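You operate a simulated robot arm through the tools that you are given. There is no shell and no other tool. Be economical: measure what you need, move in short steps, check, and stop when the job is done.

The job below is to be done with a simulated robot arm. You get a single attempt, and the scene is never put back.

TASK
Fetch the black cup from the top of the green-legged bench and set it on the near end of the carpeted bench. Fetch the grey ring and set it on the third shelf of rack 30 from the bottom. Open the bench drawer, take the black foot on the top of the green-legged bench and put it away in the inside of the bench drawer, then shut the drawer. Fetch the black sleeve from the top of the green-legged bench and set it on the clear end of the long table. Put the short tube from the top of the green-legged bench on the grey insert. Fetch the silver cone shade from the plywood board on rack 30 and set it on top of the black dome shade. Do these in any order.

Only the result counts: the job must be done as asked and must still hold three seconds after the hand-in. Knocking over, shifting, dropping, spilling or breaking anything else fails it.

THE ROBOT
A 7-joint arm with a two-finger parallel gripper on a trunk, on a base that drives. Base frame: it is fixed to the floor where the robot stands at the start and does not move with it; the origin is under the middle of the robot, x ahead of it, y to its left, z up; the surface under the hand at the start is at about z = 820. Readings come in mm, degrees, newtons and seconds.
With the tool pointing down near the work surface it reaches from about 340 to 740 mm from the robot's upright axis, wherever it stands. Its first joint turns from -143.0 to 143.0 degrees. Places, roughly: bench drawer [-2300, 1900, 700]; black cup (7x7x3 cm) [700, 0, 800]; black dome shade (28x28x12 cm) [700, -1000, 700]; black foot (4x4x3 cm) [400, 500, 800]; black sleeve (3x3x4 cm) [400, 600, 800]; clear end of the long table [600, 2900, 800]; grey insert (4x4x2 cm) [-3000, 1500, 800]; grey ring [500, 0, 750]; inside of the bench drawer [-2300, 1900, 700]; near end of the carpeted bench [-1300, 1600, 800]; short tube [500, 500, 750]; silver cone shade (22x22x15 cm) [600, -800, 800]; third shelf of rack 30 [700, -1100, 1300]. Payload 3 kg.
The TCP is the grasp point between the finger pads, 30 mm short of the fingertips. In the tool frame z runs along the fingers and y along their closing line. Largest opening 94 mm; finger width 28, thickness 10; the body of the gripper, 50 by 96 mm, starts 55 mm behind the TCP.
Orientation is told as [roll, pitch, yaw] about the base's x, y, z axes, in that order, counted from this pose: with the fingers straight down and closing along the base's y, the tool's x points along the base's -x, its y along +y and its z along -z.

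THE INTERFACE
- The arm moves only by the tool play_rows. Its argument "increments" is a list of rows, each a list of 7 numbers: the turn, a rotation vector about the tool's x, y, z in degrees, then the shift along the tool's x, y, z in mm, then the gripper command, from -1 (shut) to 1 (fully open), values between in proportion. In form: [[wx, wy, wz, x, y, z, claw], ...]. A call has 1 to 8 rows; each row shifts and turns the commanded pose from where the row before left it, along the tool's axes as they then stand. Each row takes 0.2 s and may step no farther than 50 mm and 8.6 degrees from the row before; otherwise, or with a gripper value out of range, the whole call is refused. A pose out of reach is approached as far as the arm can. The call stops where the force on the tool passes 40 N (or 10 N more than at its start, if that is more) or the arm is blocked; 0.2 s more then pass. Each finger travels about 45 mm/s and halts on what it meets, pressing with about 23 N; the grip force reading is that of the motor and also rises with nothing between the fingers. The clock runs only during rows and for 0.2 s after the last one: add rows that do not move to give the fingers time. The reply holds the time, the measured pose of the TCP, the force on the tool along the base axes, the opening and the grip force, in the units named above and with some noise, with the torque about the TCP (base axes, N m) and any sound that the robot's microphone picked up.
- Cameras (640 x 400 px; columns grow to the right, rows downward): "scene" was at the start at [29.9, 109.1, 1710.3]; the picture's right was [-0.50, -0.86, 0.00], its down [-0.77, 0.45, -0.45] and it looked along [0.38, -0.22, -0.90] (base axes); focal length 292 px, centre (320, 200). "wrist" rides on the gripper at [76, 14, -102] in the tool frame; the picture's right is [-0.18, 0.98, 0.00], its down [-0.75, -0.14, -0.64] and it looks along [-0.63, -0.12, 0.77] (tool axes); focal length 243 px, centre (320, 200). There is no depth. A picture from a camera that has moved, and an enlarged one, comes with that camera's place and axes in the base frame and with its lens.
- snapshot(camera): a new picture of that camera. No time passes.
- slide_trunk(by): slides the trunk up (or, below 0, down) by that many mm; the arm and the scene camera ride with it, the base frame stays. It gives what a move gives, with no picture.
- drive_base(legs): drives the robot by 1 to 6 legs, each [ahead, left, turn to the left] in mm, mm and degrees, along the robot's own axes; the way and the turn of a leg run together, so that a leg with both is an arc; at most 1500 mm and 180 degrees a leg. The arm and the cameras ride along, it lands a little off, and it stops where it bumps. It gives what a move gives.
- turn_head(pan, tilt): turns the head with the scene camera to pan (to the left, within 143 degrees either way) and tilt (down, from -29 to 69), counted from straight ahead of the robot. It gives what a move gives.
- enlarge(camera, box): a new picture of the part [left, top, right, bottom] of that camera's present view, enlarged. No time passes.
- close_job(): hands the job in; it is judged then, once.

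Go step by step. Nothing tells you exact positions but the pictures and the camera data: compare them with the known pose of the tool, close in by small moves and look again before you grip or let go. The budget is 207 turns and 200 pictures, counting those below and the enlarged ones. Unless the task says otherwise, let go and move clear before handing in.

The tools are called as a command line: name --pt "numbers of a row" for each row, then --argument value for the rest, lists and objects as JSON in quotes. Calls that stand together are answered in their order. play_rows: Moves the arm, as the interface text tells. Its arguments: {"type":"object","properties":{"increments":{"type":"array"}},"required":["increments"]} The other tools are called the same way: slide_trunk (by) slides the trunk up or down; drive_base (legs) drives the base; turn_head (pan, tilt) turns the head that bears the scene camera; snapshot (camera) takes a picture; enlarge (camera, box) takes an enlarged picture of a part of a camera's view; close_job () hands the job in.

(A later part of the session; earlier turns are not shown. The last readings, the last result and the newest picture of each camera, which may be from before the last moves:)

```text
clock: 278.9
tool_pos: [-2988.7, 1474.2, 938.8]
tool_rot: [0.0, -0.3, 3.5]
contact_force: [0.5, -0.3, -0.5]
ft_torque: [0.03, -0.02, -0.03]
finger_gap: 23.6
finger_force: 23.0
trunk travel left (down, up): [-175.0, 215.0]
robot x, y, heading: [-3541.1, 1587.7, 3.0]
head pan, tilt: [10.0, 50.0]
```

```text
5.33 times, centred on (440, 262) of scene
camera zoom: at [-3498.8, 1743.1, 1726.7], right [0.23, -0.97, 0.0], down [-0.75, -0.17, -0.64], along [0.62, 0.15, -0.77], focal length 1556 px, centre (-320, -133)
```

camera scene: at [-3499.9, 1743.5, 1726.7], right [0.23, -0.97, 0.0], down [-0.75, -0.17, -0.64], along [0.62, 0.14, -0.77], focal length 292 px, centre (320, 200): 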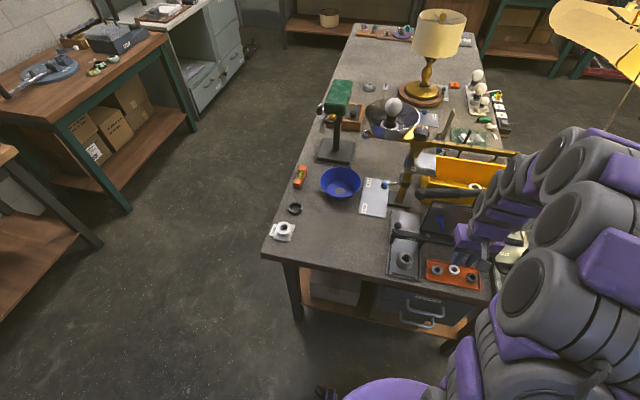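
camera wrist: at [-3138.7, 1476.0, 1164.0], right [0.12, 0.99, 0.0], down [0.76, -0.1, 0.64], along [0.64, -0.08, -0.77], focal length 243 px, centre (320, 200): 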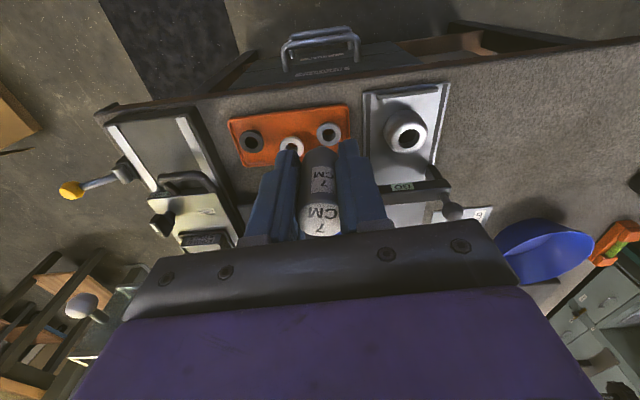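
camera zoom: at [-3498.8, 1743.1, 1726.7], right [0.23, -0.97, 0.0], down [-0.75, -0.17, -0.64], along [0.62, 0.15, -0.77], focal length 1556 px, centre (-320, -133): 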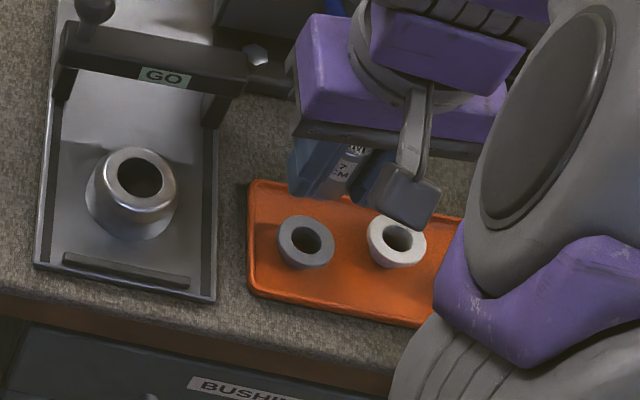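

Comparing views, the tube sits about 9.5 mm forward of the TCP in the grip. I'll correct for that, lower partway and recheck.

play_rows --pt "0 0 0 15.7 -3.4 0 -0.9" --pt "0 0 0 0 0 20 -0.9" --pt "0 0 0 0 0 10 -0.9" --pt "0 0 0 0 0 0 -0.9" --pt "0 0 0 0 0 0 -0.9"

enlarge --camera "wrist" --box '[220, 80, 460, 250]'

enlarge --camera "scene" --box '[400, 240, 480, 290]'

```text
clock: 280.1
tool_pos: [-3005.0, 1468.0, 906.1]
tool_rot: [0.0, -0.3, 3.5]
contact_force: [-0.5, -0.6, -1.0]
ft_torque: [0.01, 0.02, 0.0]
finger_gap: 23.6
finger_force: 23.0
trunk travel left (down, up): [-175.0, 215.0]
robot x, y, heading: [-3545.8, 1588.3, 3.0]
head pan, tilt: [10.0, 50.0]
```

```text
2.35 times, centred on (340, 165) of wrist
camera zoom: at [-3080.8, 1477.7, 1008.9], right [0.12, 0.99, 0.0], down [0.76, -0.1, 0.64], along [0.64, -0.08, -0.76], focal length 571 px, centre (273, 282)
```

zoom: 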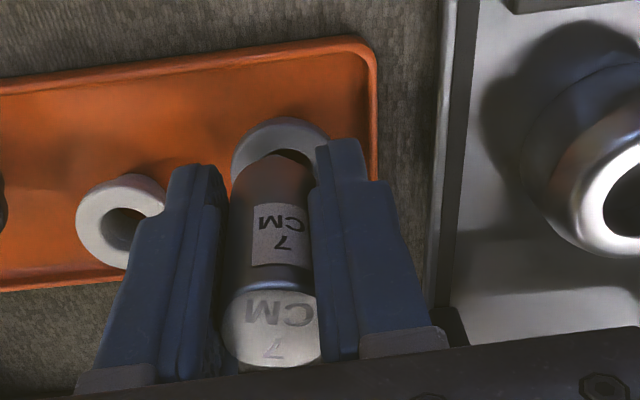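

```text
8.00 times, centred on (440, 265) of scene
camera zoom: at [-3498.9, 1742.9, 1726.7], right [0.23, -0.97, 0.0], down [-0.75, -0.17, -0.64], along [0.62, 0.15, -0.77], focal length 2334 px, centre (-640, -320)
```

zoom: 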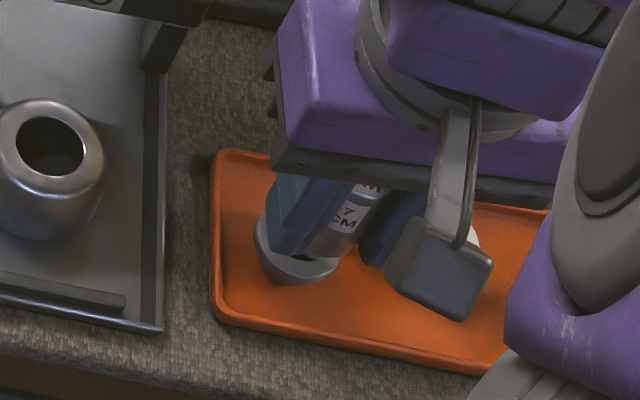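

It is centred in x and needs +3 mm in y. I'll lower to contact.

play_rows --pt "0 0 0 0 3 0 -0.9" --pt "0 0 0 0 0 4 -0.9" --pt "0 0 0 0 0 0 -0.9"

play_rows --pt "0 0 0 0 0 3 -0.9" --pt "0 0 0 0 0 0 -0.9"

play_rows --pt "0 0 0 0 0 2 -0.9" --pt "0 0 0 0 0 0 -0.9"

```text
clock: 280.9
tool_pos: [-3004.3, 1469.9, 902.6]
tool_rot: [0.0, -0.3, 3.5]
contact_force: [0.1, 0.3, -0.9]
ft_torque: [-0.04, 0.02, -0.02]
finger_gap: 23.6
finger_force: 22.8
trunk travel left (down, up): [-175.0, 215.0]
robot x, y, heading: [-3541.7, 1587.8, 2.9]
head pan, tilt: [10.0, 50.0]
```

```text
clock: 281.4
tool_pos: [-3006.4, 1470.0, 899.4]
tool_rot: [0.0, -0.2, 3.5]
contact_force: [-0.4, -0.3, 0.1]
ft_torque: [0.0, 0.01, 0.02]
finger_gap: 23.6
finger_force: 23.0
trunk travel left (down, up): [-175.0, 215.0]
robot x, y, heading: [-3544.9, 1586.9, 3.2]
head pan, tilt: [10.0, 50.0]
```

```text
clock: 282.1
tool_pos: [-3005.5, 1469.9, 897.9]
tool_rot: [0.0, -0.1, 3.4]
contact_force: [0.7, 0.0, -0.7]
ft_torque: [0.04, 0.02, 0.01]
finger_gap: 23.6
finger_force: 23.2
trunk travel left (down, up): [-175.0, 215.0]
robot x, y, heading: [-3541.8, 1589.0, 3.3]
head pan, tilt: [10.0, 50.0]
```

play_rows --pt "0 0 0 0 0 2 -0.9" --pt "0 0 0 0 0 0 -0.9"

play_rows --pt "0 0 0 0 0 2 -0.9" --pt "0 0 0 0 0 0 -0.9"

play_rows --pt "0 0 0 0 0 2 -0.9" --pt "0 0 0 0 0 0 -0.9"

enlarge --camera "wrist" --box '[220, 80, 460, 250]'

```text
clock: 282.6
tool_pos: [-3006.9, 1469.4, 896.5]
tool_rot: [0.0, -0.3, 3.5]
contact_force: [0.2, -1.0, 14.4]
ft_torque: [-0.03, -0.09, -0.01]
finger_gap: 23.7
finger_force: 23.0
trunk travel left (down, up): [-175.0, 215.0]
robot x, y, heading: [-3544.2, 1585.3, 3.1]
head pan, tilt: [10.0, 50.0]
```

```text
clock: 283.2
tool_pos: [-3005.2, 1470.2, 894.8]
tool_rot: [0.0, -0.2, 3.4]
contact_force: [0.0, -0.9, 14.1]
ft_torque: [-0.02, -0.09, 0.0]
finger_gap: 23.4
finger_force: 22.5
trunk travel left (down, up): [-175.0, 215.0]
robot x, y, heading: [-3541.4, 1587.6, 3.0]
head pan, tilt: [10.0, 50.0]
```

```text
clock: 283.9
tool_pos: [-3005.8, 1469.8, 891.1]
tool_rot: [0.0, -0.2, 3.5]
contact_force: [-1.2, 0.3, 14.6]
ft_torque: [0.0, -0.06, 0.0]
finger_gap: 23.5
finger_force: 23.0
trunk travel left (down, up): [-175.0, 215.0]
robot x, y, heading: [-3544.8, 1589.2, 3.2]
head pan, tilt: [10.0, 50.0]
```

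```text
2.35 times, centred on (340, 165) of wrist
camera zoom: at [-3082.3, 1479.7, 994.8], right [0.12, 0.99, 0.0], down [0.76, -0.1, 0.65], along [0.64, -0.08, -0.76], focal length 571 px, centre (273, 282)
```

zoom: 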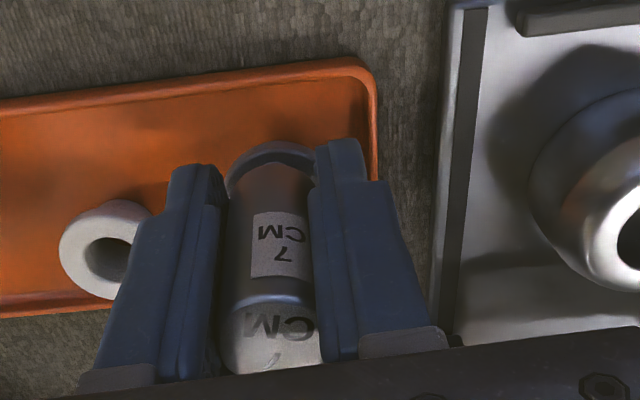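

The tube is seated on the insert. I'll release gently and lift clear.

play_rows --pt "0 0 0 0 0 -1 -0.7" --pt "0 0 0 0 0 0 -0.4" --pt "0 0 0 0 0 0 0" --pt "0 0 0 0 0 0 0" --pt "0 0 0 0 0 0 0" --pt "0 0 0 0 0 -20 0" --pt "0 0 0 0 0 -45 0" --pt "0 0 0 0 0 -45 0"

play_rows --pt "0 0 0 40 0 -20 0" --pt "0 0 0 45 0 0 0" --pt "0 0 0 0 0 0 0"

enlarge --camera "scene" --box '[380, 225, 500, 300]'

```text
clock: 285.6
tool_pos: [-3006.7, 1467.7, 1004.4]
tool_rot: [-0.1, -0.2, 3.5]
contact_force: [0.6, 0.8, 0.3]
ft_torque: [-0.03, 0.0, -0.04]
finger_gap: 47.2
finger_force: 0.1
trunk travel left (down, up): [-175.0, 215.0]
robot x, y, heading: [-3546.5, 1589.7, 3.2]
head pan, tilt: [10.0, 50.0]
```

```text
clock: 286.4
tool_pos: [-3087.6, 1466.2, 1020.9]
tool_rot: [0.0, -0.2, 3.4]
contact_force: [-0.2, 0.1, 0.4]
ft_torque: [-0.02, 0.0, -0.03]
finger_gap: 47.1
finger_force: 0.1
trunk travel left (down, up): [-175.0, 215.0]
robot x, y, heading: [-3543.3, 1590.6, 3.2]
head pan, tilt: [10.0, 50.0]
```

```text
5.33 times, centred on (440, 262) of scene
camera zoom: at [-3499.8, 1743.0, 1726.7], right [0.23, -0.97, 0.0], down [-0.75, -0.17, -0.64], along [0.62, 0.15, -0.77], focal length 1556 px, centre (-320, -133)
```

zoom: 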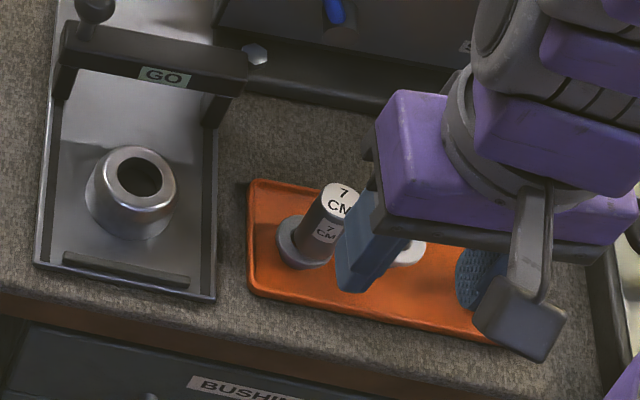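

The tube stands on the grey insert. Next is the drawer: I'll drive around to the far side, facing the handle.

drive_base --legs '[[-60, 0, 0], [0, 0, 87], [980, 0, 0], [0, 0, -90], [1330, 0, 0], [0, 0, -90]]'

turn_head --pan 10 --tilt 55

snapshot --camera "scene"

```text
clock: 309.8
tool_pos: [-2418.4, 2237.8, 1020.6]
tool_rot: [0.0, -0.2, -81.7]
contact_force: [-0.1, 0.6, -0.2]
ft_torque: [0.0, 0.01, -0.04]
finger_gap: 47.0
finger_force: 0.0
trunk travel left (down, up): [-175.0, 215.0]
robot x, y, heading: [-2335.8, 2701.2, -82.5]
head pan, tilt: [10.0, 50.0]
```

```text
clock: 310.4
tool_pos: [-2417.9, 2239.4, 1020.5]
tool_rot: [-0.1, -0.2, -81.8]
contact_force: [0.4, -1.0, -0.6]
ft_torque: [0.0, -0.02, 0.02]
finger_gap: 46.4
finger_force: 0.1
trunk travel left (down, up): [-175.0, 215.0]
robot x, y, heading: [-2333.8, 2703.9, -82.0]
head pan, tilt: [10.0, 55.0]
```

```text
62 pictures are left
camera scene: at [-2176.2, 2679.2, 1720.3], right [-0.95, -0.31, 0.0], down [-0.25, 0.78, -0.57], along [0.18, -0.54, -0.82], focal length 292 px, centre (320, 200)
```

scene: 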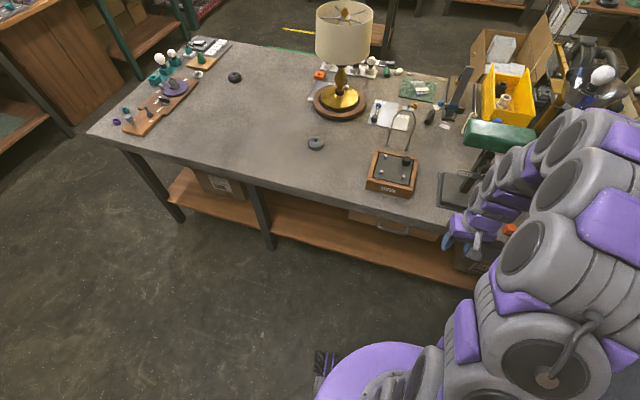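

I can see the drawer front with its handle near (-2265,2068). I'll zoom in.

enlarge --camera "scene" --box '[320, 190, 460, 270]'

```text
4.57 times, centred on (390, 230) of scene
camera zoom: at [-2176.2, 2679.2, 1720.3], right [-0.95, -0.31, 0.0], down [-0.25, 0.78, -0.57], along [0.18, -0.54, -0.82], focal length 1334 px, centre (0, 63)
```

zoom: 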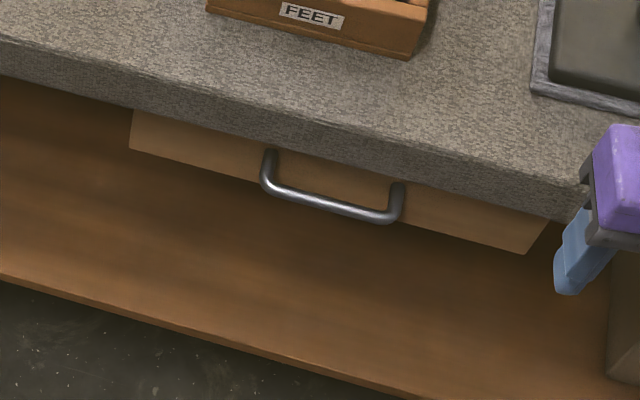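

The handle bar runs along x at about (-2268,2075,728). I'll line up square to the drawer and lower the trunk for a horizontal grip on it.

drive_base --legs '[[0, 0, -8], [0, 120, 0]]'

slide_trunk --by -175

play_rows --pt "0 0 8.5 0 0 0 0.6" --pt "0 0 8.5 0 0 0 0.6" --pt "0 0 8.5 0 0 0 0.6" --pt "0 0 8.5 0 0 0 0.6" --pt "0 0 8.5 0 0 0 0.6" --pt "0 0 8.5 0 0 0 0.6" --pt "0 0 8.5 0 0 0 0.6" --pt "0 0 8.5 0 0 0 0.6"

play_rows --pt "0 0 8.5 0 0 0 0.6" --pt "0 0 8.5 0 0 0 0.6" --pt "0 0 5 0 0 0 0.6" --pt "0 0 0 0 0 0 0.6" --pt "0 0 0 0 0 0 0.6" --pt "0 0 0 0 0 0 0.6"

```text
clock: 312.3
tool_pos: [-2402.0, 2255.8, 1014.4]
tool_rot: [1.6, -0.2, -90.2]
contact_force: [-1.1, 0.4, -0.1]
ft_torque: [-0.02, -0.08, 0.01]
finger_gap: 47.2
finger_force: 0.0
trunk travel left (down, up): [-175.0, 215.0]
robot x, y, heading: [-2224.7, 2701.1, -90.3]
head pan, tilt: [10.0, 55.0]
```

```text
clock: 314.2
tool_pos: [-2353.1, 2257.8, 849.0]
tool_rot: [-1.0, -0.3, -90.1]
contact_force: [0.9, 0.4, 0.1]
ft_torque: [0.03, 0.05, 0.02]
finger_gap: 47.0
finger_force: 0.0
trunk travel left (down, up): [0.0, 390.0]
robot x, y, heading: [-2222.0, 2702.4, -90.2]
head pan, tilt: [10.0, 55.0]
```

```text
clock: 316.0
tool_pos: [-2380.1, 2256.6, 845.1]
tool_rot: [0.4, 0.2, -158.6]
contact_force: [-0.9, -0.4, -0.3]
ft_torque: [-0.06, 0.0, -0.01]
finger_gap: 75.1
finger_force: 0.0
trunk travel left (down, up): [0.0, 390.0]
robot x, y, heading: [-2227.7, 2697.9, -90.5]
head pan, tilt: [10.0, 55.0]
```

```text
clock: 317.4
tool_pos: [-2369.1, 2258.0, 847.8]
tool_rot: [0.3, -0.3, 179.7]
contact_force: [0.9, -0.3, 0.4]
ft_torque: [0.01, -0.03, -0.03]
finger_gap: 75.3
finger_force: 0.1
trunk travel left (down, up): [0.0, 390.0]
robot x, y, heading: [-2225.5, 2703.3, -90.6]
head pan, tilt: [10.0, 55.0]
```

Now I'll move in front of the handle and tilt the tool to horizontal.

play_rows --pt "0 0 0 25 35 0 0.6" --pt "0 0 0 25 35 0 0.6" --pt "0 0 0 25 35 0 0.6" --pt "0 0 0 25 35 0 0.6" --pt "-8.5 0 0 0 0 0 0.6" --pt "-8.5 0 0 0 0 0 0.6" --pt "-8.5 0 0 0 0 0 0.6" --pt "-8.5 0 0 0 0 0 0.6"

play_rows --pt "-8.5 0 0 0 0 0 0.6" --pt "-8.5 0 0 0 0 0 0.6" --pt "-8.5 0 0 0 0 0 0.6" --pt "-8.5 0 0 0 0 0 0.6" --pt "-8.5 0 0 0 0 0 0.6" --pt "-8.5 0 0 0 0 0 0.6" --pt "0 0 0 0 0 0 0.6" --pt "0 0 0 0 0 0 0.6"

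snapshot --camera "wrist"

snapshot --camera "scene"

```text
clock: 319.2
tool_pos: [-2272.3, 2115.8, 848.3]
tool_rot: [34.4, -0.2, 179.7]
contact_force: [-0.1, -0.2, 0.4]
ft_torque: [-0.02, -0.02, 0.03]
finger_gap: 75.3
finger_force: 0.0
trunk travel left (down, up): [0.0, 390.0]
robot x, y, heading: [-2226.3, 2703.1, -90.5]
head pan, tilt: [10.0, 55.0]
```

```text
clock: 321.0
tool_pos: [-2269.7, 2091.2, 881.0]
tool_rot: [85.4, -0.1, 179.6]
contact_force: [-0.1, 0.0, 0.8]
ft_torque: [0.01, 0.02, -0.01]
finger_gap: 75.2
finger_force: 0.0
out of reach, approached as far as the arm can: row 4, 5
trunk travel left (down, up): [0.0, 390.0]
robot x, y, heading: [-2227.0, 2701.2, -90.5]
head pan, tilt: [10.0, 55.0]
```

```text
60 pictures are left
camera wrist: at [-2192.5, 2192.5, 903.3], right [-0.18, -0.08, 0.98], down [-0.75, 0.65, -0.09], along [-0.64, -0.75, -0.18], focal length 243 px, centre (320, 200)
```

wrist: 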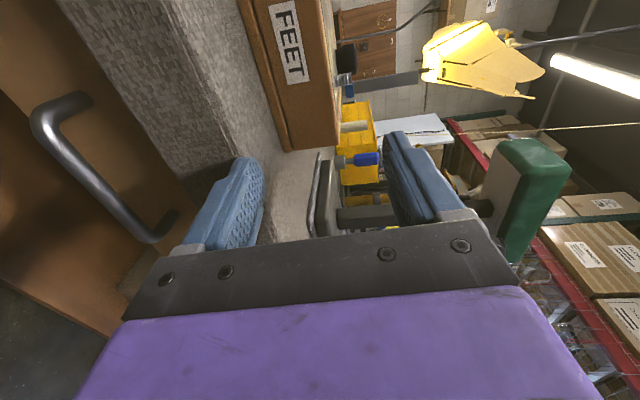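

```text
59 pictures are left
camera scene: at [-2071.8, 2656.5, 1545.2], right [-0.99, -0.17, 0.0], down [-0.14, 0.81, -0.57], along [0.1, -0.56, -0.82], focal length 292 px, centre (320, 200)
```

scene: 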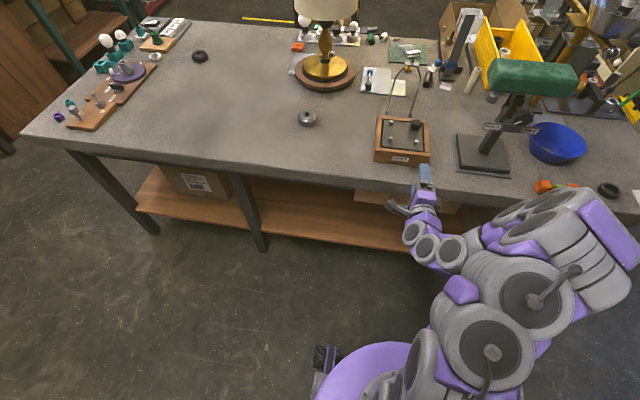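

The tool is horizontal and the handle is visible below. I'll retreat slightly, descend to handle height and look.

play_rows --pt "0 0 0 0 0 -45 0.4" --pt "0 0 0 4 -38 0 0.4" --pt "0 0 0 4 -38 0 0.4" --pt "0 0 0 0 -38 0 0.4" --pt "0 0 0 0 -39 0 0.4" --pt "0 0 0 0 0 0 0.4" --pt "0 0 0 0 0 0 0.4"

snapshot --camera "wrist"

```text
clock: 322.2
tool_pos: [-2259.1, 2100.8, 756.5]
tool_rot: [87.2, -0.1, 179.8]
contact_force: [-1.5, 30.7, 43.0]
ft_torque: [-0.23, -0.22, 0.16]
finger_gap: 42.1
finger_force: 0.1
out of reach, approached as far as the arm can: row 1
trunk travel left (down, up): [0.0, 390.0]
robot x, y, heading: [-2224.4, 2702.2, -90.3]
head pan, tilt: [10.0, 55.0]
stopped in row 5: the force on the tool passed its limit at 57 N (the readings are from after the stop); the commanded pose is now the measured one
```

```text
58 pictures are left
camera wrist: at [-2181.4, 2203.8, 776.1], right [-0.18, -0.05, 0.98], down [-0.75, 0.65, -0.11], along [-0.63, -0.76, -0.15], focal length 243 px, centre (320, 200)
```

wrist: 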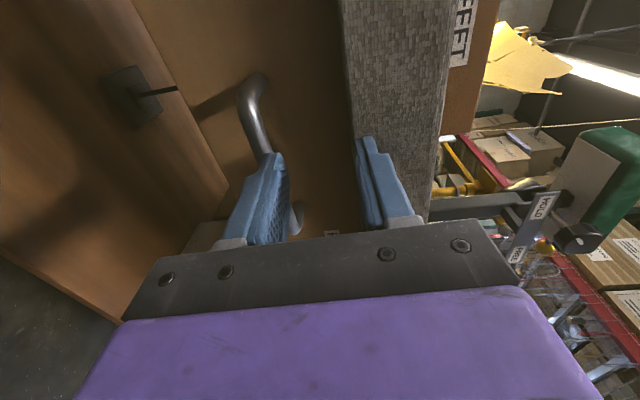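

The lower finger has landed on the bar. I'll raise slightly, back the base off 50 mm, then lower.

play_rows --pt "0 0 0 0 14 0 0.5" --pt "0 0 0 0 0 0 0.5" --pt "0 0 0 0 0 0 0.5"

drive_base --legs '[[-50, 0, 0]]'

play_rows --pt "0 0 0 0 -20 0 0.5" --pt "0 0 0 0 -20 0 0.5" --pt "0 0 0 0 0 0 0.5" --pt "0 0 0 0 0 0 0.5"

snapshot --camera "wrist"

```text
clock: 323.0
tool_pos: [-2259.6, 2101.0, 766.7]
tool_rot: [86.6, -0.2, 179.7]
contact_force: [-7.1, 48.4, 19.5]
ft_torque: [1.53, 0.04, 0.12]
finger_gap: 61.0
finger_force: 0.1
trunk travel left (down, up): [0.0, 390.0]
robot x, y, heading: [-2222.9, 2701.2, -90.3]
head pan, tilt: [10.0, 55.0]
```

```text
clock: 323.9
tool_pos: [-2256.5, 2148.2, 762.5]
tool_rot: [86.4, -0.2, 179.9]
contact_force: [0.2, 0.3, 0.7]
ft_torque: [0.0, 0.0, 0.02]
finger_gap: 70.7
finger_force: 0.1
trunk travel left (down, up): [0.0, 390.0]
robot x, y, heading: [-2228.5, 2747.7, -90.3]
head pan, tilt: [10.0, 55.0]
```

```text
clock: 324.9
tool_pos: [-2258.1, 2148.5, 722.9]
tool_rot: [86.6, -0.2, 179.8]
contact_force: [-0.1, 0.0, -0.2]
ft_torque: [0.0, -0.02, 0.01]
finger_gap: 70.5
finger_force: 0.1
trunk travel left (down, up): [0.0, 390.0]
robot x, y, heading: [-2227.7, 2750.0, -90.0]
head pan, tilt: [10.0, 55.0]
```

```text
57 pictures are left
camera wrist: at [-2180.8, 2250.5, 742.7], right [-0.18, -0.06, 0.98], down [-0.75, 0.65, -0.1], along [-0.63, -0.76, -0.16], focal length 243 px, centre (320, 200)
```

wrist: 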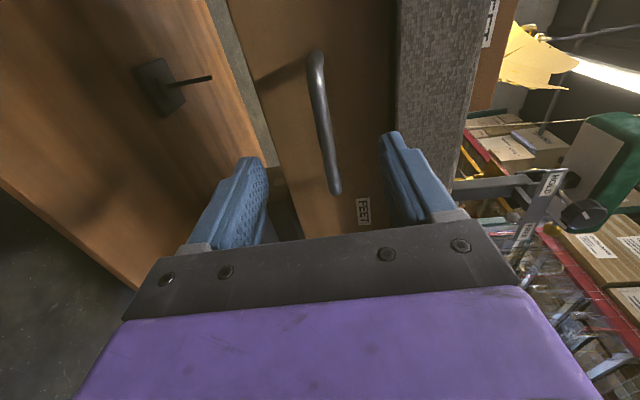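

The bar is now centred between the fingers at z≈722. I'll advance 64 mm and close on it.

play_rows --pt "0 0 0 0 1 22 0.5" --pt "0 0 0 0 1 22 0.5" --pt "0 0 0 0 1 20 0.5" --pt "0 0 0 0 0 0 0.5" --pt "0 0 0 0 0 0 0"

play_rows --pt "0 0 0 0 0 0 -0.5" --pt "0 0 0 0 0 0 -0.9" --pt "0 0 0 0 0 0 -1" --pt "0 0 0 0 0 0 -1" --pt "0 0 0 0 0 0 -1"

snapshot --camera "wrist"

```text
clock: 326.1
tool_pos: [-2257.5, 2084.9, 724.1]
tool_rot: [86.4, -0.2, 179.8]
contact_force: [0.3, 0.3, -0.1]
ft_torque: [0.02, -0.01, -0.01]
finger_gap: 46.8
finger_force: 0.1
trunk travel left (down, up): [0.0, 390.0]
robot x, y, heading: [-2224.6, 2750.9, -90.4]
head pan, tilt: [10.0, 55.0]
```

```text
clock: 327.3
tool_pos: [-2257.9, 2086.2, 720.7]
tool_rot: [86.3, -0.1, 179.8]
contact_force: [-0.8, 3.1, -26.0]
ft_torque: [0.46, -0.17, 0.04]
finger_gap: 11.5
finger_force: 44.8
trunk travel left (down, up): [0.0, 390.0]
robot x, y, heading: [-2227.4, 2749.3, -90.5]
head pan, tilt: [10.0, 55.0]
```

```text
56 pictures are left
camera wrist: at [-2180.0, 2187.7, 742.6], right [-0.18, -0.07, 0.98], down [-0.75, 0.65, -0.1], along [-0.63, -0.76, -0.17], focal length 243 px, centre (320, 200)
```

wrist: 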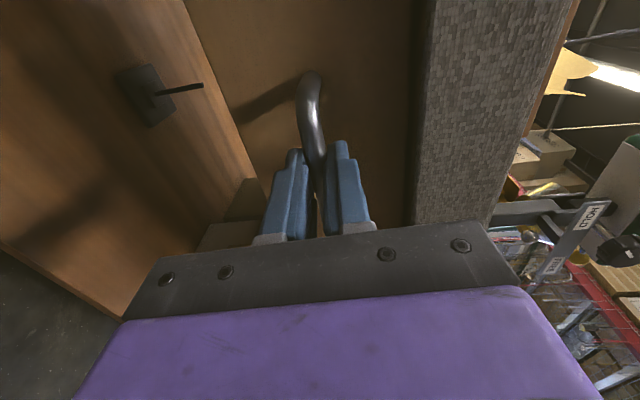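

The bar is gripped. I'll relax the vertical load and pull the drawer by driving back.

play_rows --pt "0 0 0 0 -3.5 0 -1" --pt "0 0 0 0 0 0 -1"

drive_base --legs '[[-100, 0, 0]]'

drive_base --legs '[[-90, 0, 0]]'

snapshot --camera "wrist"

```text
clock: 327.9
tool_pos: [-2257.8, 2086.0, 721.2]
tool_rot: [86.7, -0.1, 179.9]
contact_force: [0.0, 6.1, -9.1]
ft_torque: [0.18, -0.29, 0.12]
finger_gap: 11.7
finger_force: 44.8
trunk travel left (down, up): [0.0, 390.0]
robot x, y, heading: [-2224.5, 2750.7, -90.4]
head pan, tilt: [10.0, 55.0]
```

```text
clock: 329.1
tool_pos: [-2258.0, 2190.4, 720.1]
tool_rot: [86.5, -0.1, 179.9]
contact_force: [-2.5, 1.6, 0.2]
ft_torque: [0.02, -0.25, -0.21]
finger_gap: 11.7
finger_force: 45.1
trunk travel left (down, up): [0.0, 390.0]
robot x, y, heading: [-2225.5, 2857.5, -90.1]
head pan, tilt: [10.0, 55.0]
```

```text
clock: 330.2
tool_pos: [-2256.1, 2283.0, 720.5]
tool_rot: [86.5, -0.1, 179.9]
contact_force: [0.7, 1.0, -11.2]
ft_torque: [0.21, -0.28, 0.52]
finger_gap: 11.6
finger_force: 44.9
trunk travel left (down, up): [0.0, 390.0]
robot x, y, heading: [-2220.0, 2947.0, -90.4]
head pan, tilt: [10.0, 55.0]
```

```text
55 pictures are left
camera wrist: at [-2179.5, 2384.1, 741.8], right [-0.18, -0.06, 0.98], down [-0.75, 0.65, -0.1], along [-0.63, -0.76, -0.16], focal length 243 px, centre (320, 200)
```

wrist: 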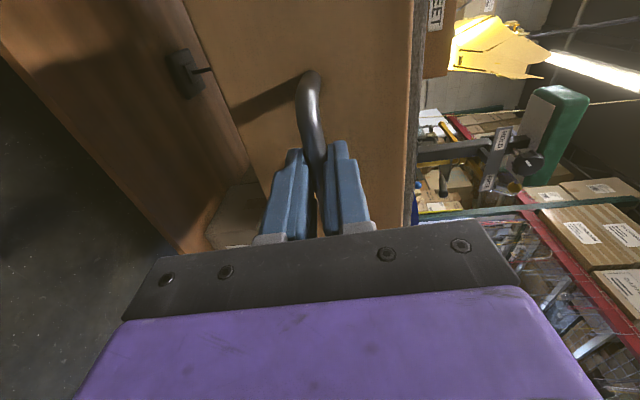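

The drawer is open by about 197 mm. I'll release the handle, withdraw and raise the hand.

play_rows --pt "0 0 0 0 0 0 -0.4" --pt "0 0 0 0 0 0 0.2" --pt "0 0 0 0 0 0 0.4" --pt "0 0 0 0 0 0 0.4" --pt "0 0 0 0 0 -25 0.4" --pt "0 0 0 0 0 -25 0.4" --pt "0 0 0 0 0 0 0.4"

play_rows --pt "0 0 0 0 45 0 0.4" --pt "0 0 0 0 45 0 0.4" --pt "0 0 0 0 45 0 0.4" --pt "0 0 0 0 45 0 0.4" --pt "0 0 0 0 0 0 0.4"

snapshot --camera "scene"

```text
clock: 331.8
tool_pos: [-2256.9, 2333.8, 728.0]
tool_rot: [86.7, -0.3, 179.7]
contact_force: [0.1, -0.3, -0.8]
ft_torque: [0.0, 0.0, 0.03]
finger_gap: 65.8
finger_force: 0.1
trunk travel left (down, up): [0.0, 390.0]
robot x, y, heading: [-2224.4, 2946.5, -90.4]
head pan, tilt: [10.0, 55.0]
```

```text
clock: 333.0
tool_pos: [-2253.8, 2321.4, 908.5]
tool_rot: [86.7, -0.2, 179.8]
contact_force: [0.5, 0.7, -0.2]
ft_torque: [0.0, 0.04, 0.0]
finger_gap: 65.7
finger_force: 0.1
trunk travel left (down, up): [0.0, 390.0]
robot x, y, heading: [-2225.6, 2946.5, -90.7]
head pan, tilt: [10.0, 55.0]
```

```text
54 pictures are left
camera scene: at [-2070.4, 2900.8, 1545.2], right [-0.99, -0.17, 0.0], down [-0.14, 0.81, -0.57], along [0.1, -0.56, -0.82], focal length 292 px, centre (320, 200)
```

scene: 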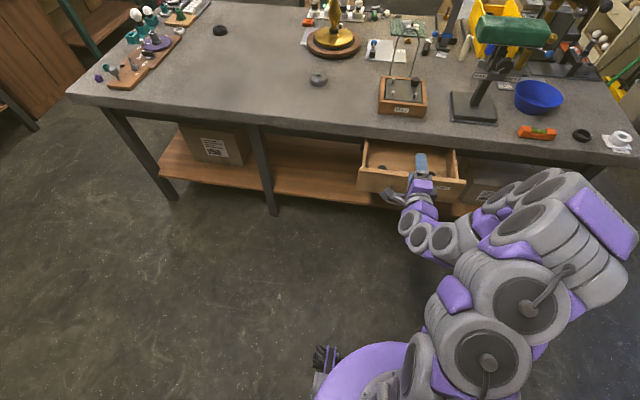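

The drawer is open. I'll restore the vertical tool and trunk height, then go back for the sleeve.

play_rows --pt "8.5 0 0 0 0 0 0.4" --pt "8.5 0 0 0 0 0 0.4" --pt "8.5 0 0 0 0 0 0.4" --pt "8.5 0 0 0 0 0 0.4" --pt "8.5 0 0 0 0 0 0.4" --pt "8.5 0 0 0 0 0 0.4" --pt "8.5 0 0 0 0 0 0.4" --pt "8.5 0 0 0 0 0 0.4"

play_rows --pt "8.5 0 0 0 0 0 0.4" --pt "8.5 0 0 0 0 0 0.4" --pt "1.5 0 -8.5 0 0 0 0.4" --pt "0 0 -8.5 0 0 0 0.4" --pt "0 0 -8.5 0 0 0 0.4" --pt "0 0 -8.5 0 0 0 0.4" --pt "0 0 -8.5 0 0 0 0.4" --pt "0 0 -8.5 0 0 0 0.4"

play_rows --pt "0 0 -8.5 0 0 0 0.4" --pt "0 0 -8.5 0 0 0 0.4" --pt "0 0 -8.5 0 0 0 0.4" --pt "0 0 -8.5 0 0 0 0.4" --pt "0 0 -5 45 0 0 0.4" --pt "0 0 0 45 0 0 0.4" --pt "0 0 0 40 0 0 0.4" --pt "0 0 0 0 0 0 0.4"

slide_trunk --by 175

drive_base --legs '[[0, 0, 90], [900, -330, 0], [950, 0, 0], [0, 0, -90], [1100, 0, 0], [1000, 0, 0]]'

```text
clock: 334.8
tool_pos: [-2256.2, 2323.5, 905.4]
tool_rot: [18.4, -0.1, 180.0]
contact_force: [0.8, 0.2, 0.6]
ft_torque: [0.0, -0.03, 0.02]
finger_gap: 65.5
finger_force: 0.2
trunk travel left (down, up): [0.0, 390.0]
robot x, y, heading: [-2221.2, 2947.3, -90.2]
head pan, tilt: [10.0, 55.0]
```

```text
clock: 336.6
tool_pos: [-2254.9, 2324.6, 906.1]
tool_rot: [-0.3, -0.4, -129.0]
contact_force: [0.2, -0.6, -0.5]
ft_torque: [-0.04, 0.0, 0.0]
finger_gap: 65.9
finger_force: 0.1
trunk travel left (down, up): [0.0, 390.0]
robot x, y, heading: [-2224.8, 2945.6, -90.4]
head pan, tilt: [10.0, 55.0]
```

```text
clock: 338.4
tool_pos: [-2250.7, 2456.0, 909.1]
tool_rot: [-0.3, -0.3, -90.2]
contact_force: [-0.3, 0.3, 1.1]
ft_torque: [0.02, -0.01, 0.03]
finger_gap: 65.9
finger_force: 0.0
trunk travel left (down, up): [0.0, 390.0]
robot x, y, heading: [-2224.7, 2944.1, -90.3]
head pan, tilt: [10.0, 55.0]
```

```text
clock: 340.4
tool_pos: [-2250.7, 2455.7, 1084.2]
tool_rot: [-0.2, -0.3, -90.2]
contact_force: [0.0, 1.1, 0.1]
ft_torque: [-0.01, 0.03, 0.01]
finger_gap: 65.7
finger_force: 0.0
trunk travel left (down, up): [-175.0, 215.0]
robot x, y, heading: [-2221.9, 2944.7, -90.5]
head pan, tilt: [10.0, 55.0]
```

```text
clock: 367.6
tool_pos: [-586.1, 27.2, 1084.2]
tool_rot: [-0.4, -0.1, -96.0]
contact_force: [-0.3, 1.1, -0.4]
ft_torque: [0.0, 0.01, 0.01]
finger_gap: 65.6
finger_force: 0.1
trunk travel left (down, up): [-175.0, 215.0]
robot x, y, heading: [-510.6, 513.2, -96.3]
head pan, tilt: [10.0, 55.0]
```

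drive_base --legs '[[0, 0, 95.5], [470, 0, 0]]'

turn_head --pan 15 --tilt 62

snapshot --camera "scene"

```text
clock: 374.6
tool_pos: [461.9, 508.1, 1084.7]
tool_rot: [-0.4, -0.4, 1.5]
contact_force: [-0.2, 0.1, 0.4]
ft_torque: [0.0, 0.01, 0.0]
finger_gap: 66.0
finger_force: 0.1
trunk travel left (down, up): [-175.0, 215.0]
robot x, y, heading: [-29.6, 519.2, 1.8]
head pan, tilt: [10.0, 55.0]
```

```text
clock: 375.2
tool_pos: [460.7, 508.2, 1084.1]
tool_rot: [-0.3, -0.4, 1.5]
contact_force: [0.2, 0.2, 0.5]
ft_torque: [0.0, 0.03, 0.02]
finger_gap: 65.8
finger_force: 0.0
trunk travel left (down, up): [-175.0, 215.0]
robot x, y, heading: [-27.3, 524.2, 1.3]
head pan, tilt: [15.0, 62.0]
```

```text
53 pictures are left
camera scene: at [6.3, 680.5, 1711.8], right [0.28, -0.96, 0.0], down [-0.85, -0.25, -0.47], along [0.45, 0.13, -0.88], focal length 292 px, centre (320, 200)
```

scene: 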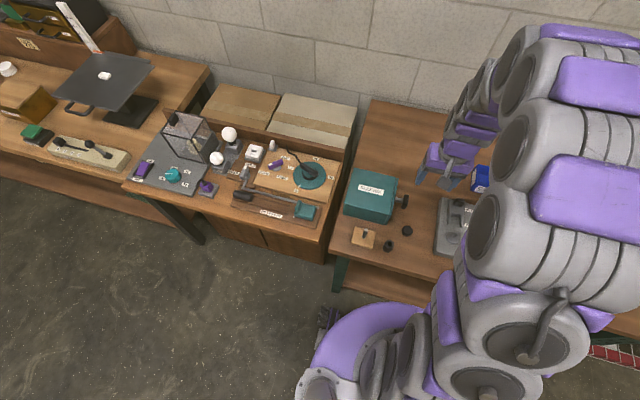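

The sleeve is near (355,561). I'll move above it.

play_rows --pt "0 0 0 30 8 15 0.2" --pt "0 0 0 30 12 25 0.2" --pt "0 0 0 25 12 35 0.2" --pt "0 0 0 20 12 38 0.2" --pt "0 0 0 0 12 40 0.2" --pt "0 0 0 0 0 0 0.2"

snapshot --camera "wrist"

```text
clock: 376.6
tool_pos: [355.1, 558.6, 931.4]
tool_rot: [-0.3, -0.5, 1.5]
contact_force: [-1.4, -1.2, -0.5]
ft_torque: [-0.01, 0.03, -0.01]
finger_gap: 56.5
finger_force: 0.1
trunk travel left (down, up): [-175.0, 215.0]
robot x, y, heading: [-25.1, 518.8, 1.5]
head pan, tilt: [15.0, 62.0]
```

```text
52 pictures are left
camera wrist: at [279.1, 573.0, 1033.2], right [0.16, 0.99, 0.0], down [0.75, -0.12, 0.65], along [0.64, -0.11, -0.76], focal length 243 px, centre (320, 200)
```

wrist: 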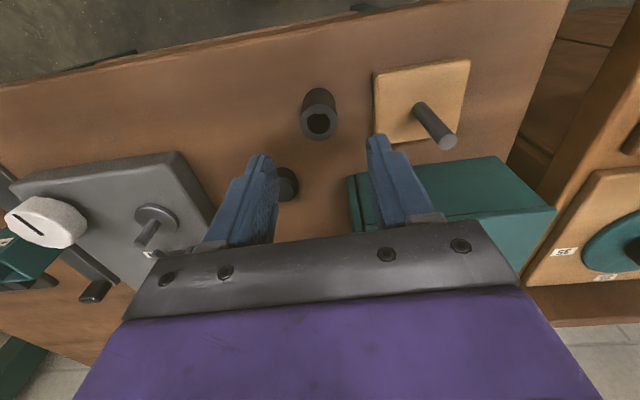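

The sleeve is centred at (349,560), with the peg tile close beside it. I'll use a narrow opening and descend.

play_rows --pt "0 0 0 6 1 25 0.0" --pt "0 0 0 0 0 25 0.0" --pt "0 0 0 0 0 12 0.0" --pt "0 0 0 0 0 0 0.0"

snapshot --camera "wrist"

```text
clock: 377.6
tool_pos: [349.2, 560.4, 867.9]
tool_rot: [-0.3, -0.5, 1.5]
contact_force: [-0.6, 0.4, 0.0]
ft_torque: [0.0, 0.0, 0.02]
finger_gap: 46.9
finger_force: 0.0
trunk travel left (down, up): [-175.0, 215.0]
robot x, y, heading: [-26.5, 523.6, 1.2]
head pan, tilt: [15.0, 62.0]
```

```text
51 pictures are left
camera wrist: at [273.3, 573.6, 971.0], right [0.16, 0.99, 0.0], down [0.75, -0.12, 0.65], along [0.64, -0.11, -0.76], focal length 243 px, centre (320, 200)
```

wrist: 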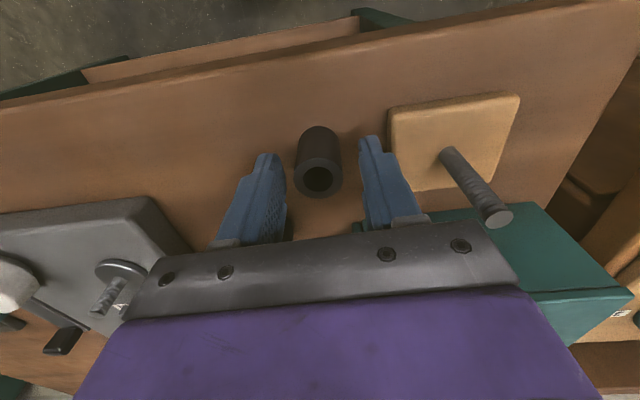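

play_rows --pt "0 0 0 0 0 6 0.0" --pt "0 0 0 0 0 0 -0.3" --pt "0 0 0 0 0 0 -0.6" --pt "0 0 0 0 0 0 -0.7" --pt "0 0 0 0 0 0 -0.7" --pt "0 0 0 0 0 0 -0.7"

play_rows --pt "0 0 0 0 0 -30 -0.7" --pt "0 0 0 0 0 -45 -0.7" --pt "0 0 0 0 0 -45 -0.7" --pt "0 0 0 -30 0 -35 -0.7" --pt "0 0 0 -40 0 0 -0.7" --pt "0 0 0 -40 0 0 -0.7" --pt "0 0 0 0 0 0 -0.7"

snapshot --camera "wrist"

```text
clock: 379.0
tool_pos: [349.6, 561.6, 861.3]
tool_rot: [-0.3, -0.4, 1.5]
contact_force: [-0.3, 0.2, -0.4]
ft_torque: [-0.01, 0.01, 0.01]
finger_gap: 26.7
finger_force: 23.1
trunk travel left (down, up): [-175.0, 215.0]
robot x, y, heading: [-26.8, 523.0, 1.2]
head pan, tilt: [15.0, 62.0]
```

```text
clock: 380.6
tool_pos: [460.8, 567.5, 1015.5]
tool_rot: [-0.3, -0.5, 1.6]
contact_force: [-0.1, 0.3, -0.5]
ft_torque: [0.03, 0.0, 0.03]
finger_gap: 26.8
finger_force: 23.0
trunk travel left (down, up): [-175.0, 215.0]
robot x, y, heading: [-27.5, 521.0, 1.3]
head pan, tilt: [15.0, 62.0]
```

```text
50 pictures are left
camera wrist: at [384.8, 580.3, 1117.7], right [0.16, 0.99, 0.0], down [0.75, -0.12, 0.65], along [0.64, -0.11, -0.76], focal length 243 px, centre (320, 200)
```

wrist: 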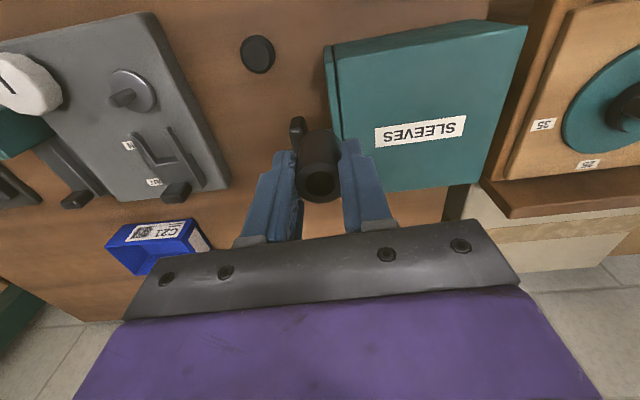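

The sleeve is held. I'll drive to the clear end of the long table.

drive_base --legs '[[-380, 0, 0], [0, 0, 87.5], [1200, 0, 0], [1130, 0, 0], [0, 0, -90]]'

turn_head --pan 0 --tilt 40

snapshot --camera "scene"

```text
clock: 401.6
tool_pos: [117.0, 2940.7, 1013.8]
tool_rot: [-0.4, -0.4, 4.0]
contact_force: [0.5, -0.2, -1.3]
ft_torque: [0.01, 0.0, -0.05]
finger_gap: 23.3
finger_force: 22.7
trunk travel left (down, up): [-175.0, 215.0]
robot x, y, heading: [-365.4, 2873.0, 3.7]
head pan, tilt: [15.0, 62.0]
```

```text
clock: 402.4
tool_pos: [115.1, 2939.8, 1015.5]
tool_rot: [-0.4, -0.5, 4.1]
contact_force: [0.0, 0.4, -0.5]
ft_torque: [0.02, 0.01, 0.01]
finger_gap: 23.2
finger_force: 22.6
trunk travel left (down, up): [-175.0, 215.0]
robot x, y, heading: [-368.7, 2873.1, 3.7]
head pan, tilt: [0.0, 40.0]
```

```text
49 pictures are left
camera scene: at [-317.9, 3018.4, 1740.6], right [0.07, -1.0, 0.0], down [-0.64, -0.04, -0.76], along [0.76, 0.05, -0.65], focal length 292 px, centre (320, 200)
```

scene: 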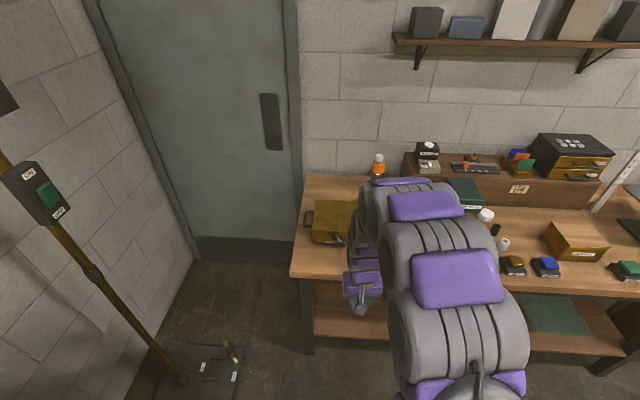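

The grip gap has changed to 23 mm, so I'll check the sleeve and the table end with the wrist camera.

snapshot --camera "wrist"

```text
48 pictures are left
camera wrist: at [39.2, 2949.4, 1118.0], right [0.11, 0.99, 0.0], down [0.76, -0.08, 0.65], along [0.64, -0.08, -0.76], focal length 243 px, centre (320, 200)
```

wrist: 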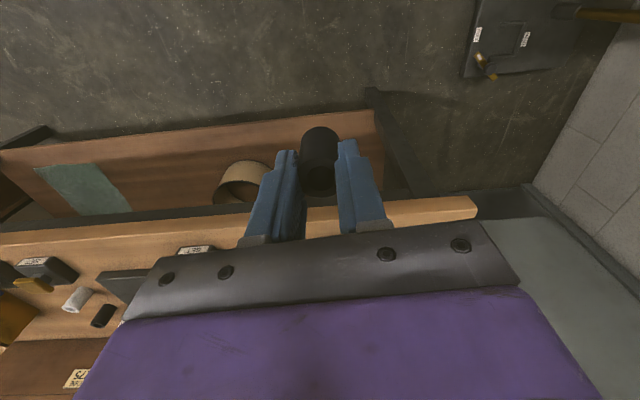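

The sleeve is still centred in the grip. The clear area lies between the brown box and the coloured trays, so I'll drive in and check from above.

drive_base --legs '[[320, 0, -3]]'

play_rows --pt "0 0 0 -20 -25 0 -0.9" --pt "0 0 0 -20 -25 0 -0.9" --pt "0 0 0 -20 -25 0 -0.9" --pt "0 0 0 0 0 0 -0.9"

snapshot --camera "wrist"

turn_head --pan -5 --tilt 50

snapshot --camera "scene"

```text
clock: 404.6
tool_pos: [443.9, 2930.9, 1015.2]
tool_rot: [-0.3, -0.4, 1.2]
contact_force: [0.1, -0.7, -0.8]
ft_torque: [0.01, 0.02, -0.01]
finger_gap: 23.2
finger_force: 23.5
trunk travel left (down, up): [-175.0, 215.0]
robot x, y, heading: [-45.0, 2888.2, 1.0]
head pan, tilt: [0.0, 40.0]
```

```text
clock: 405.6
tool_pos: [505.2, 2854.5, 1017.9]
tool_rot: [-0.3, -0.5, 1.3]
contact_force: [0.6, -0.3, 1.1]
ft_torque: [0.0, 0.0, -0.02]
finger_gap: 23.1
finger_force: 22.9
trunk travel left (down, up): [-175.0, 215.0]
robot x, y, heading: [-45.0, 2887.9, 0.9]
head pan, tilt: [0.0, 40.0]
```

```text
47 pictures are left
camera wrist: at [428.3, 2868.3, 1119.6], right [0.16, 0.99, 0.0], down [0.75, -0.12, 0.65], along [0.64, -0.11, -0.76], focal length 243 px, centre (320, 200)
```

wrist: 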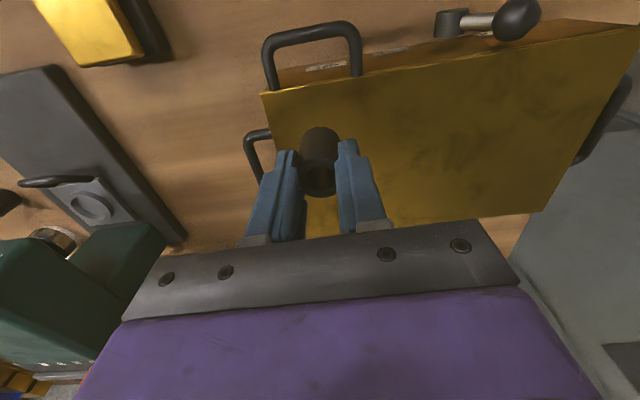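

```text
clock: 406.3
tool_pos: [505.2, 2856.3, 1016.2]
tool_rot: [-0.4, -0.4, 1.3]
contact_force: [-0.4, -0.5, -0.6]
ft_torque: [-0.02, 0.01, 0.02]
finger_gap: 23.0
finger_force: 23.1
trunk travel left (down, up): [-175.0, 215.0]
robot x, y, heading: [-45.4, 2886.9, 1.0]
head pan, tilt: [-5.0, 50.0]
```

```text
46 pictures are left
camera scene: at [5.4, 3022.4, 1726.6], right [-0.07, -1.0, 0.0], down [-0.77, 0.05, -0.64], along [0.64, -0.04, -0.77], focal length 292 px, centre (320, 200)
```

scene: 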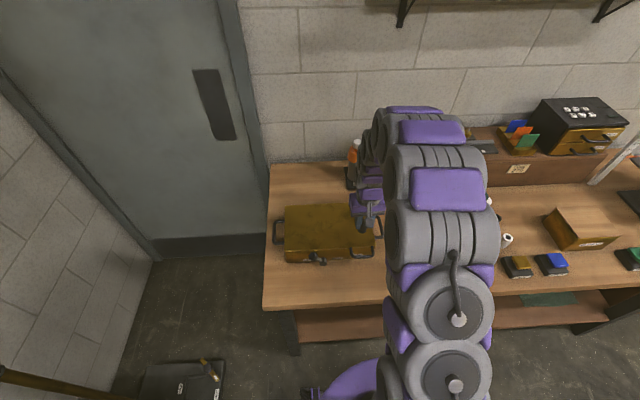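

The brown case occupies the middle of this end, at x 483–672, y 2805–3108. The table area behind it near (712,2930) is clear and closest to the given point. I'll move above it and check.

drive_base --legs '[[45, 0, 0]]'

play_rows --pt "0 0 0 -40 19 0 -0.9" --pt "0 0 0 -40 19 0 -0.9" --pt "0 0 0 -40 19 0 -0.9" --pt "0 0 0 -42 12 0 -0.9" --pt "0 0 0 0 0 30 -0.9" --pt "0 0 0 0 0 0 -0.9"

snapshot --camera "wrist"

snapshot --camera "scene"

```text
clock: 407.2
tool_pos: [553.1, 2856.9, 1014.8]
tool_rot: [-0.3, -0.4, 1.3]
contact_force: [0.1, -0.6, -0.1]
ft_torque: [-0.02, 0.02, 0.02]
finger_gap: 22.9
finger_force: 23.0
trunk travel left (down, up): [-175.0, 215.0]
robot x, y, heading: [4.2, 2887.1, 1.2]
head pan, tilt: [-5.0, 50.0]
```

```text
clock: 408.6
tool_pos: [707.0, 2929.6, 988.4]
tool_rot: [-0.3, -0.5, 1.3]
contact_force: [0.7, 0.2, -0.5]
ft_torque: [-0.04, 0.03, 0.02]
finger_gap: 23.4
finger_force: 23.6
trunk travel left (down, up): [-175.0, 215.0]
robot x, y, heading: [1.3, 2889.0, 1.0]
head pan, tilt: [-5.0, 50.0]
```

```text
45 pictures are left
camera wrist: at [630.2, 2942.6, 1090.4], right [0.16, 0.99, 0.0], down [0.75, -0.12, 0.65], along [0.64, -0.11, -0.76], focal length 243 px, centre (320, 200)
```

wrist: 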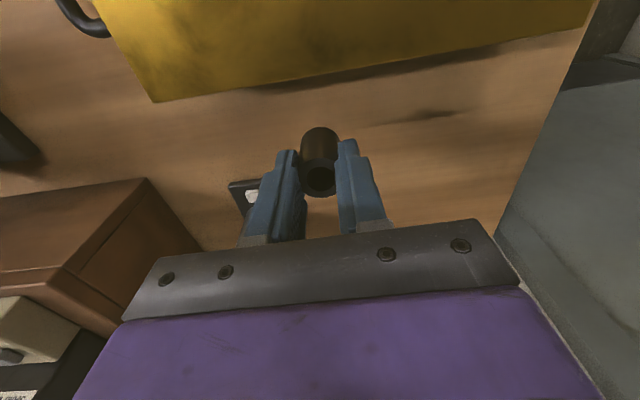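

```text
44 pictures are left
camera scene: at [51.7, 3023.8, 1726.5], right [-0.07, -1.0, 0.0], down [-0.77, 0.05, -0.64], along [0.64, -0.04, -0.77], focal length 292 px, centre (320, 200)
```

scene: 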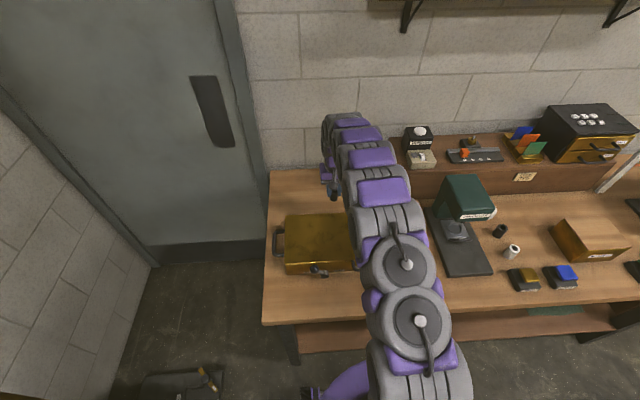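

It is clear behind the case. I'll go 14 mm further from it and lower to contact.

play_rows --pt "0 0 0 -14 0 30 -0.9" --pt "0 0 0 0 0 45 -0.9" --pt "0 0 0 0 0 40 -0.9" --pt "0 0 0 0 0 6 -0.9" --pt "0 0 0 0 0 0 -0.9"

play_rows --pt "0 0 0 0 0 3 -0.9" --pt "0 0 0 0 0 3 -0.9" --pt "0 0 0 0 0 0 -0.9"

```text
clock: 409.8
tool_pos: [724.8, 2930.0, 868.6]
tool_rot: [-0.3, -0.8, 1.4]
contact_force: [-2.9, 1.3, 16.1]
ft_torque: [0.12, 0.13, -0.02]
finger_gap: 23.1
finger_force: 22.9
trunk travel left (down, up): [-175.0, 215.0]
robot x, y, heading: [2.1, 2888.9, 0.9]
head pan, tilt: [-5.0, 50.0]
```

```text
clock: 410.6
tool_pos: [724.3, 2927.5, 866.5]
tool_rot: [-0.3, -0.8, 1.4]
contact_force: [-0.2, -0.4, 32.9]
ft_torque: [0.14, -0.06, 0.0]
finger_gap: 23.0
finger_force: 23.1
trunk travel left (down, up): [-175.0, 215.0]
robot x, y, heading: [-0.5, 2889.9, 1.0]
head pan, tilt: [-5.0, 50.0]
```

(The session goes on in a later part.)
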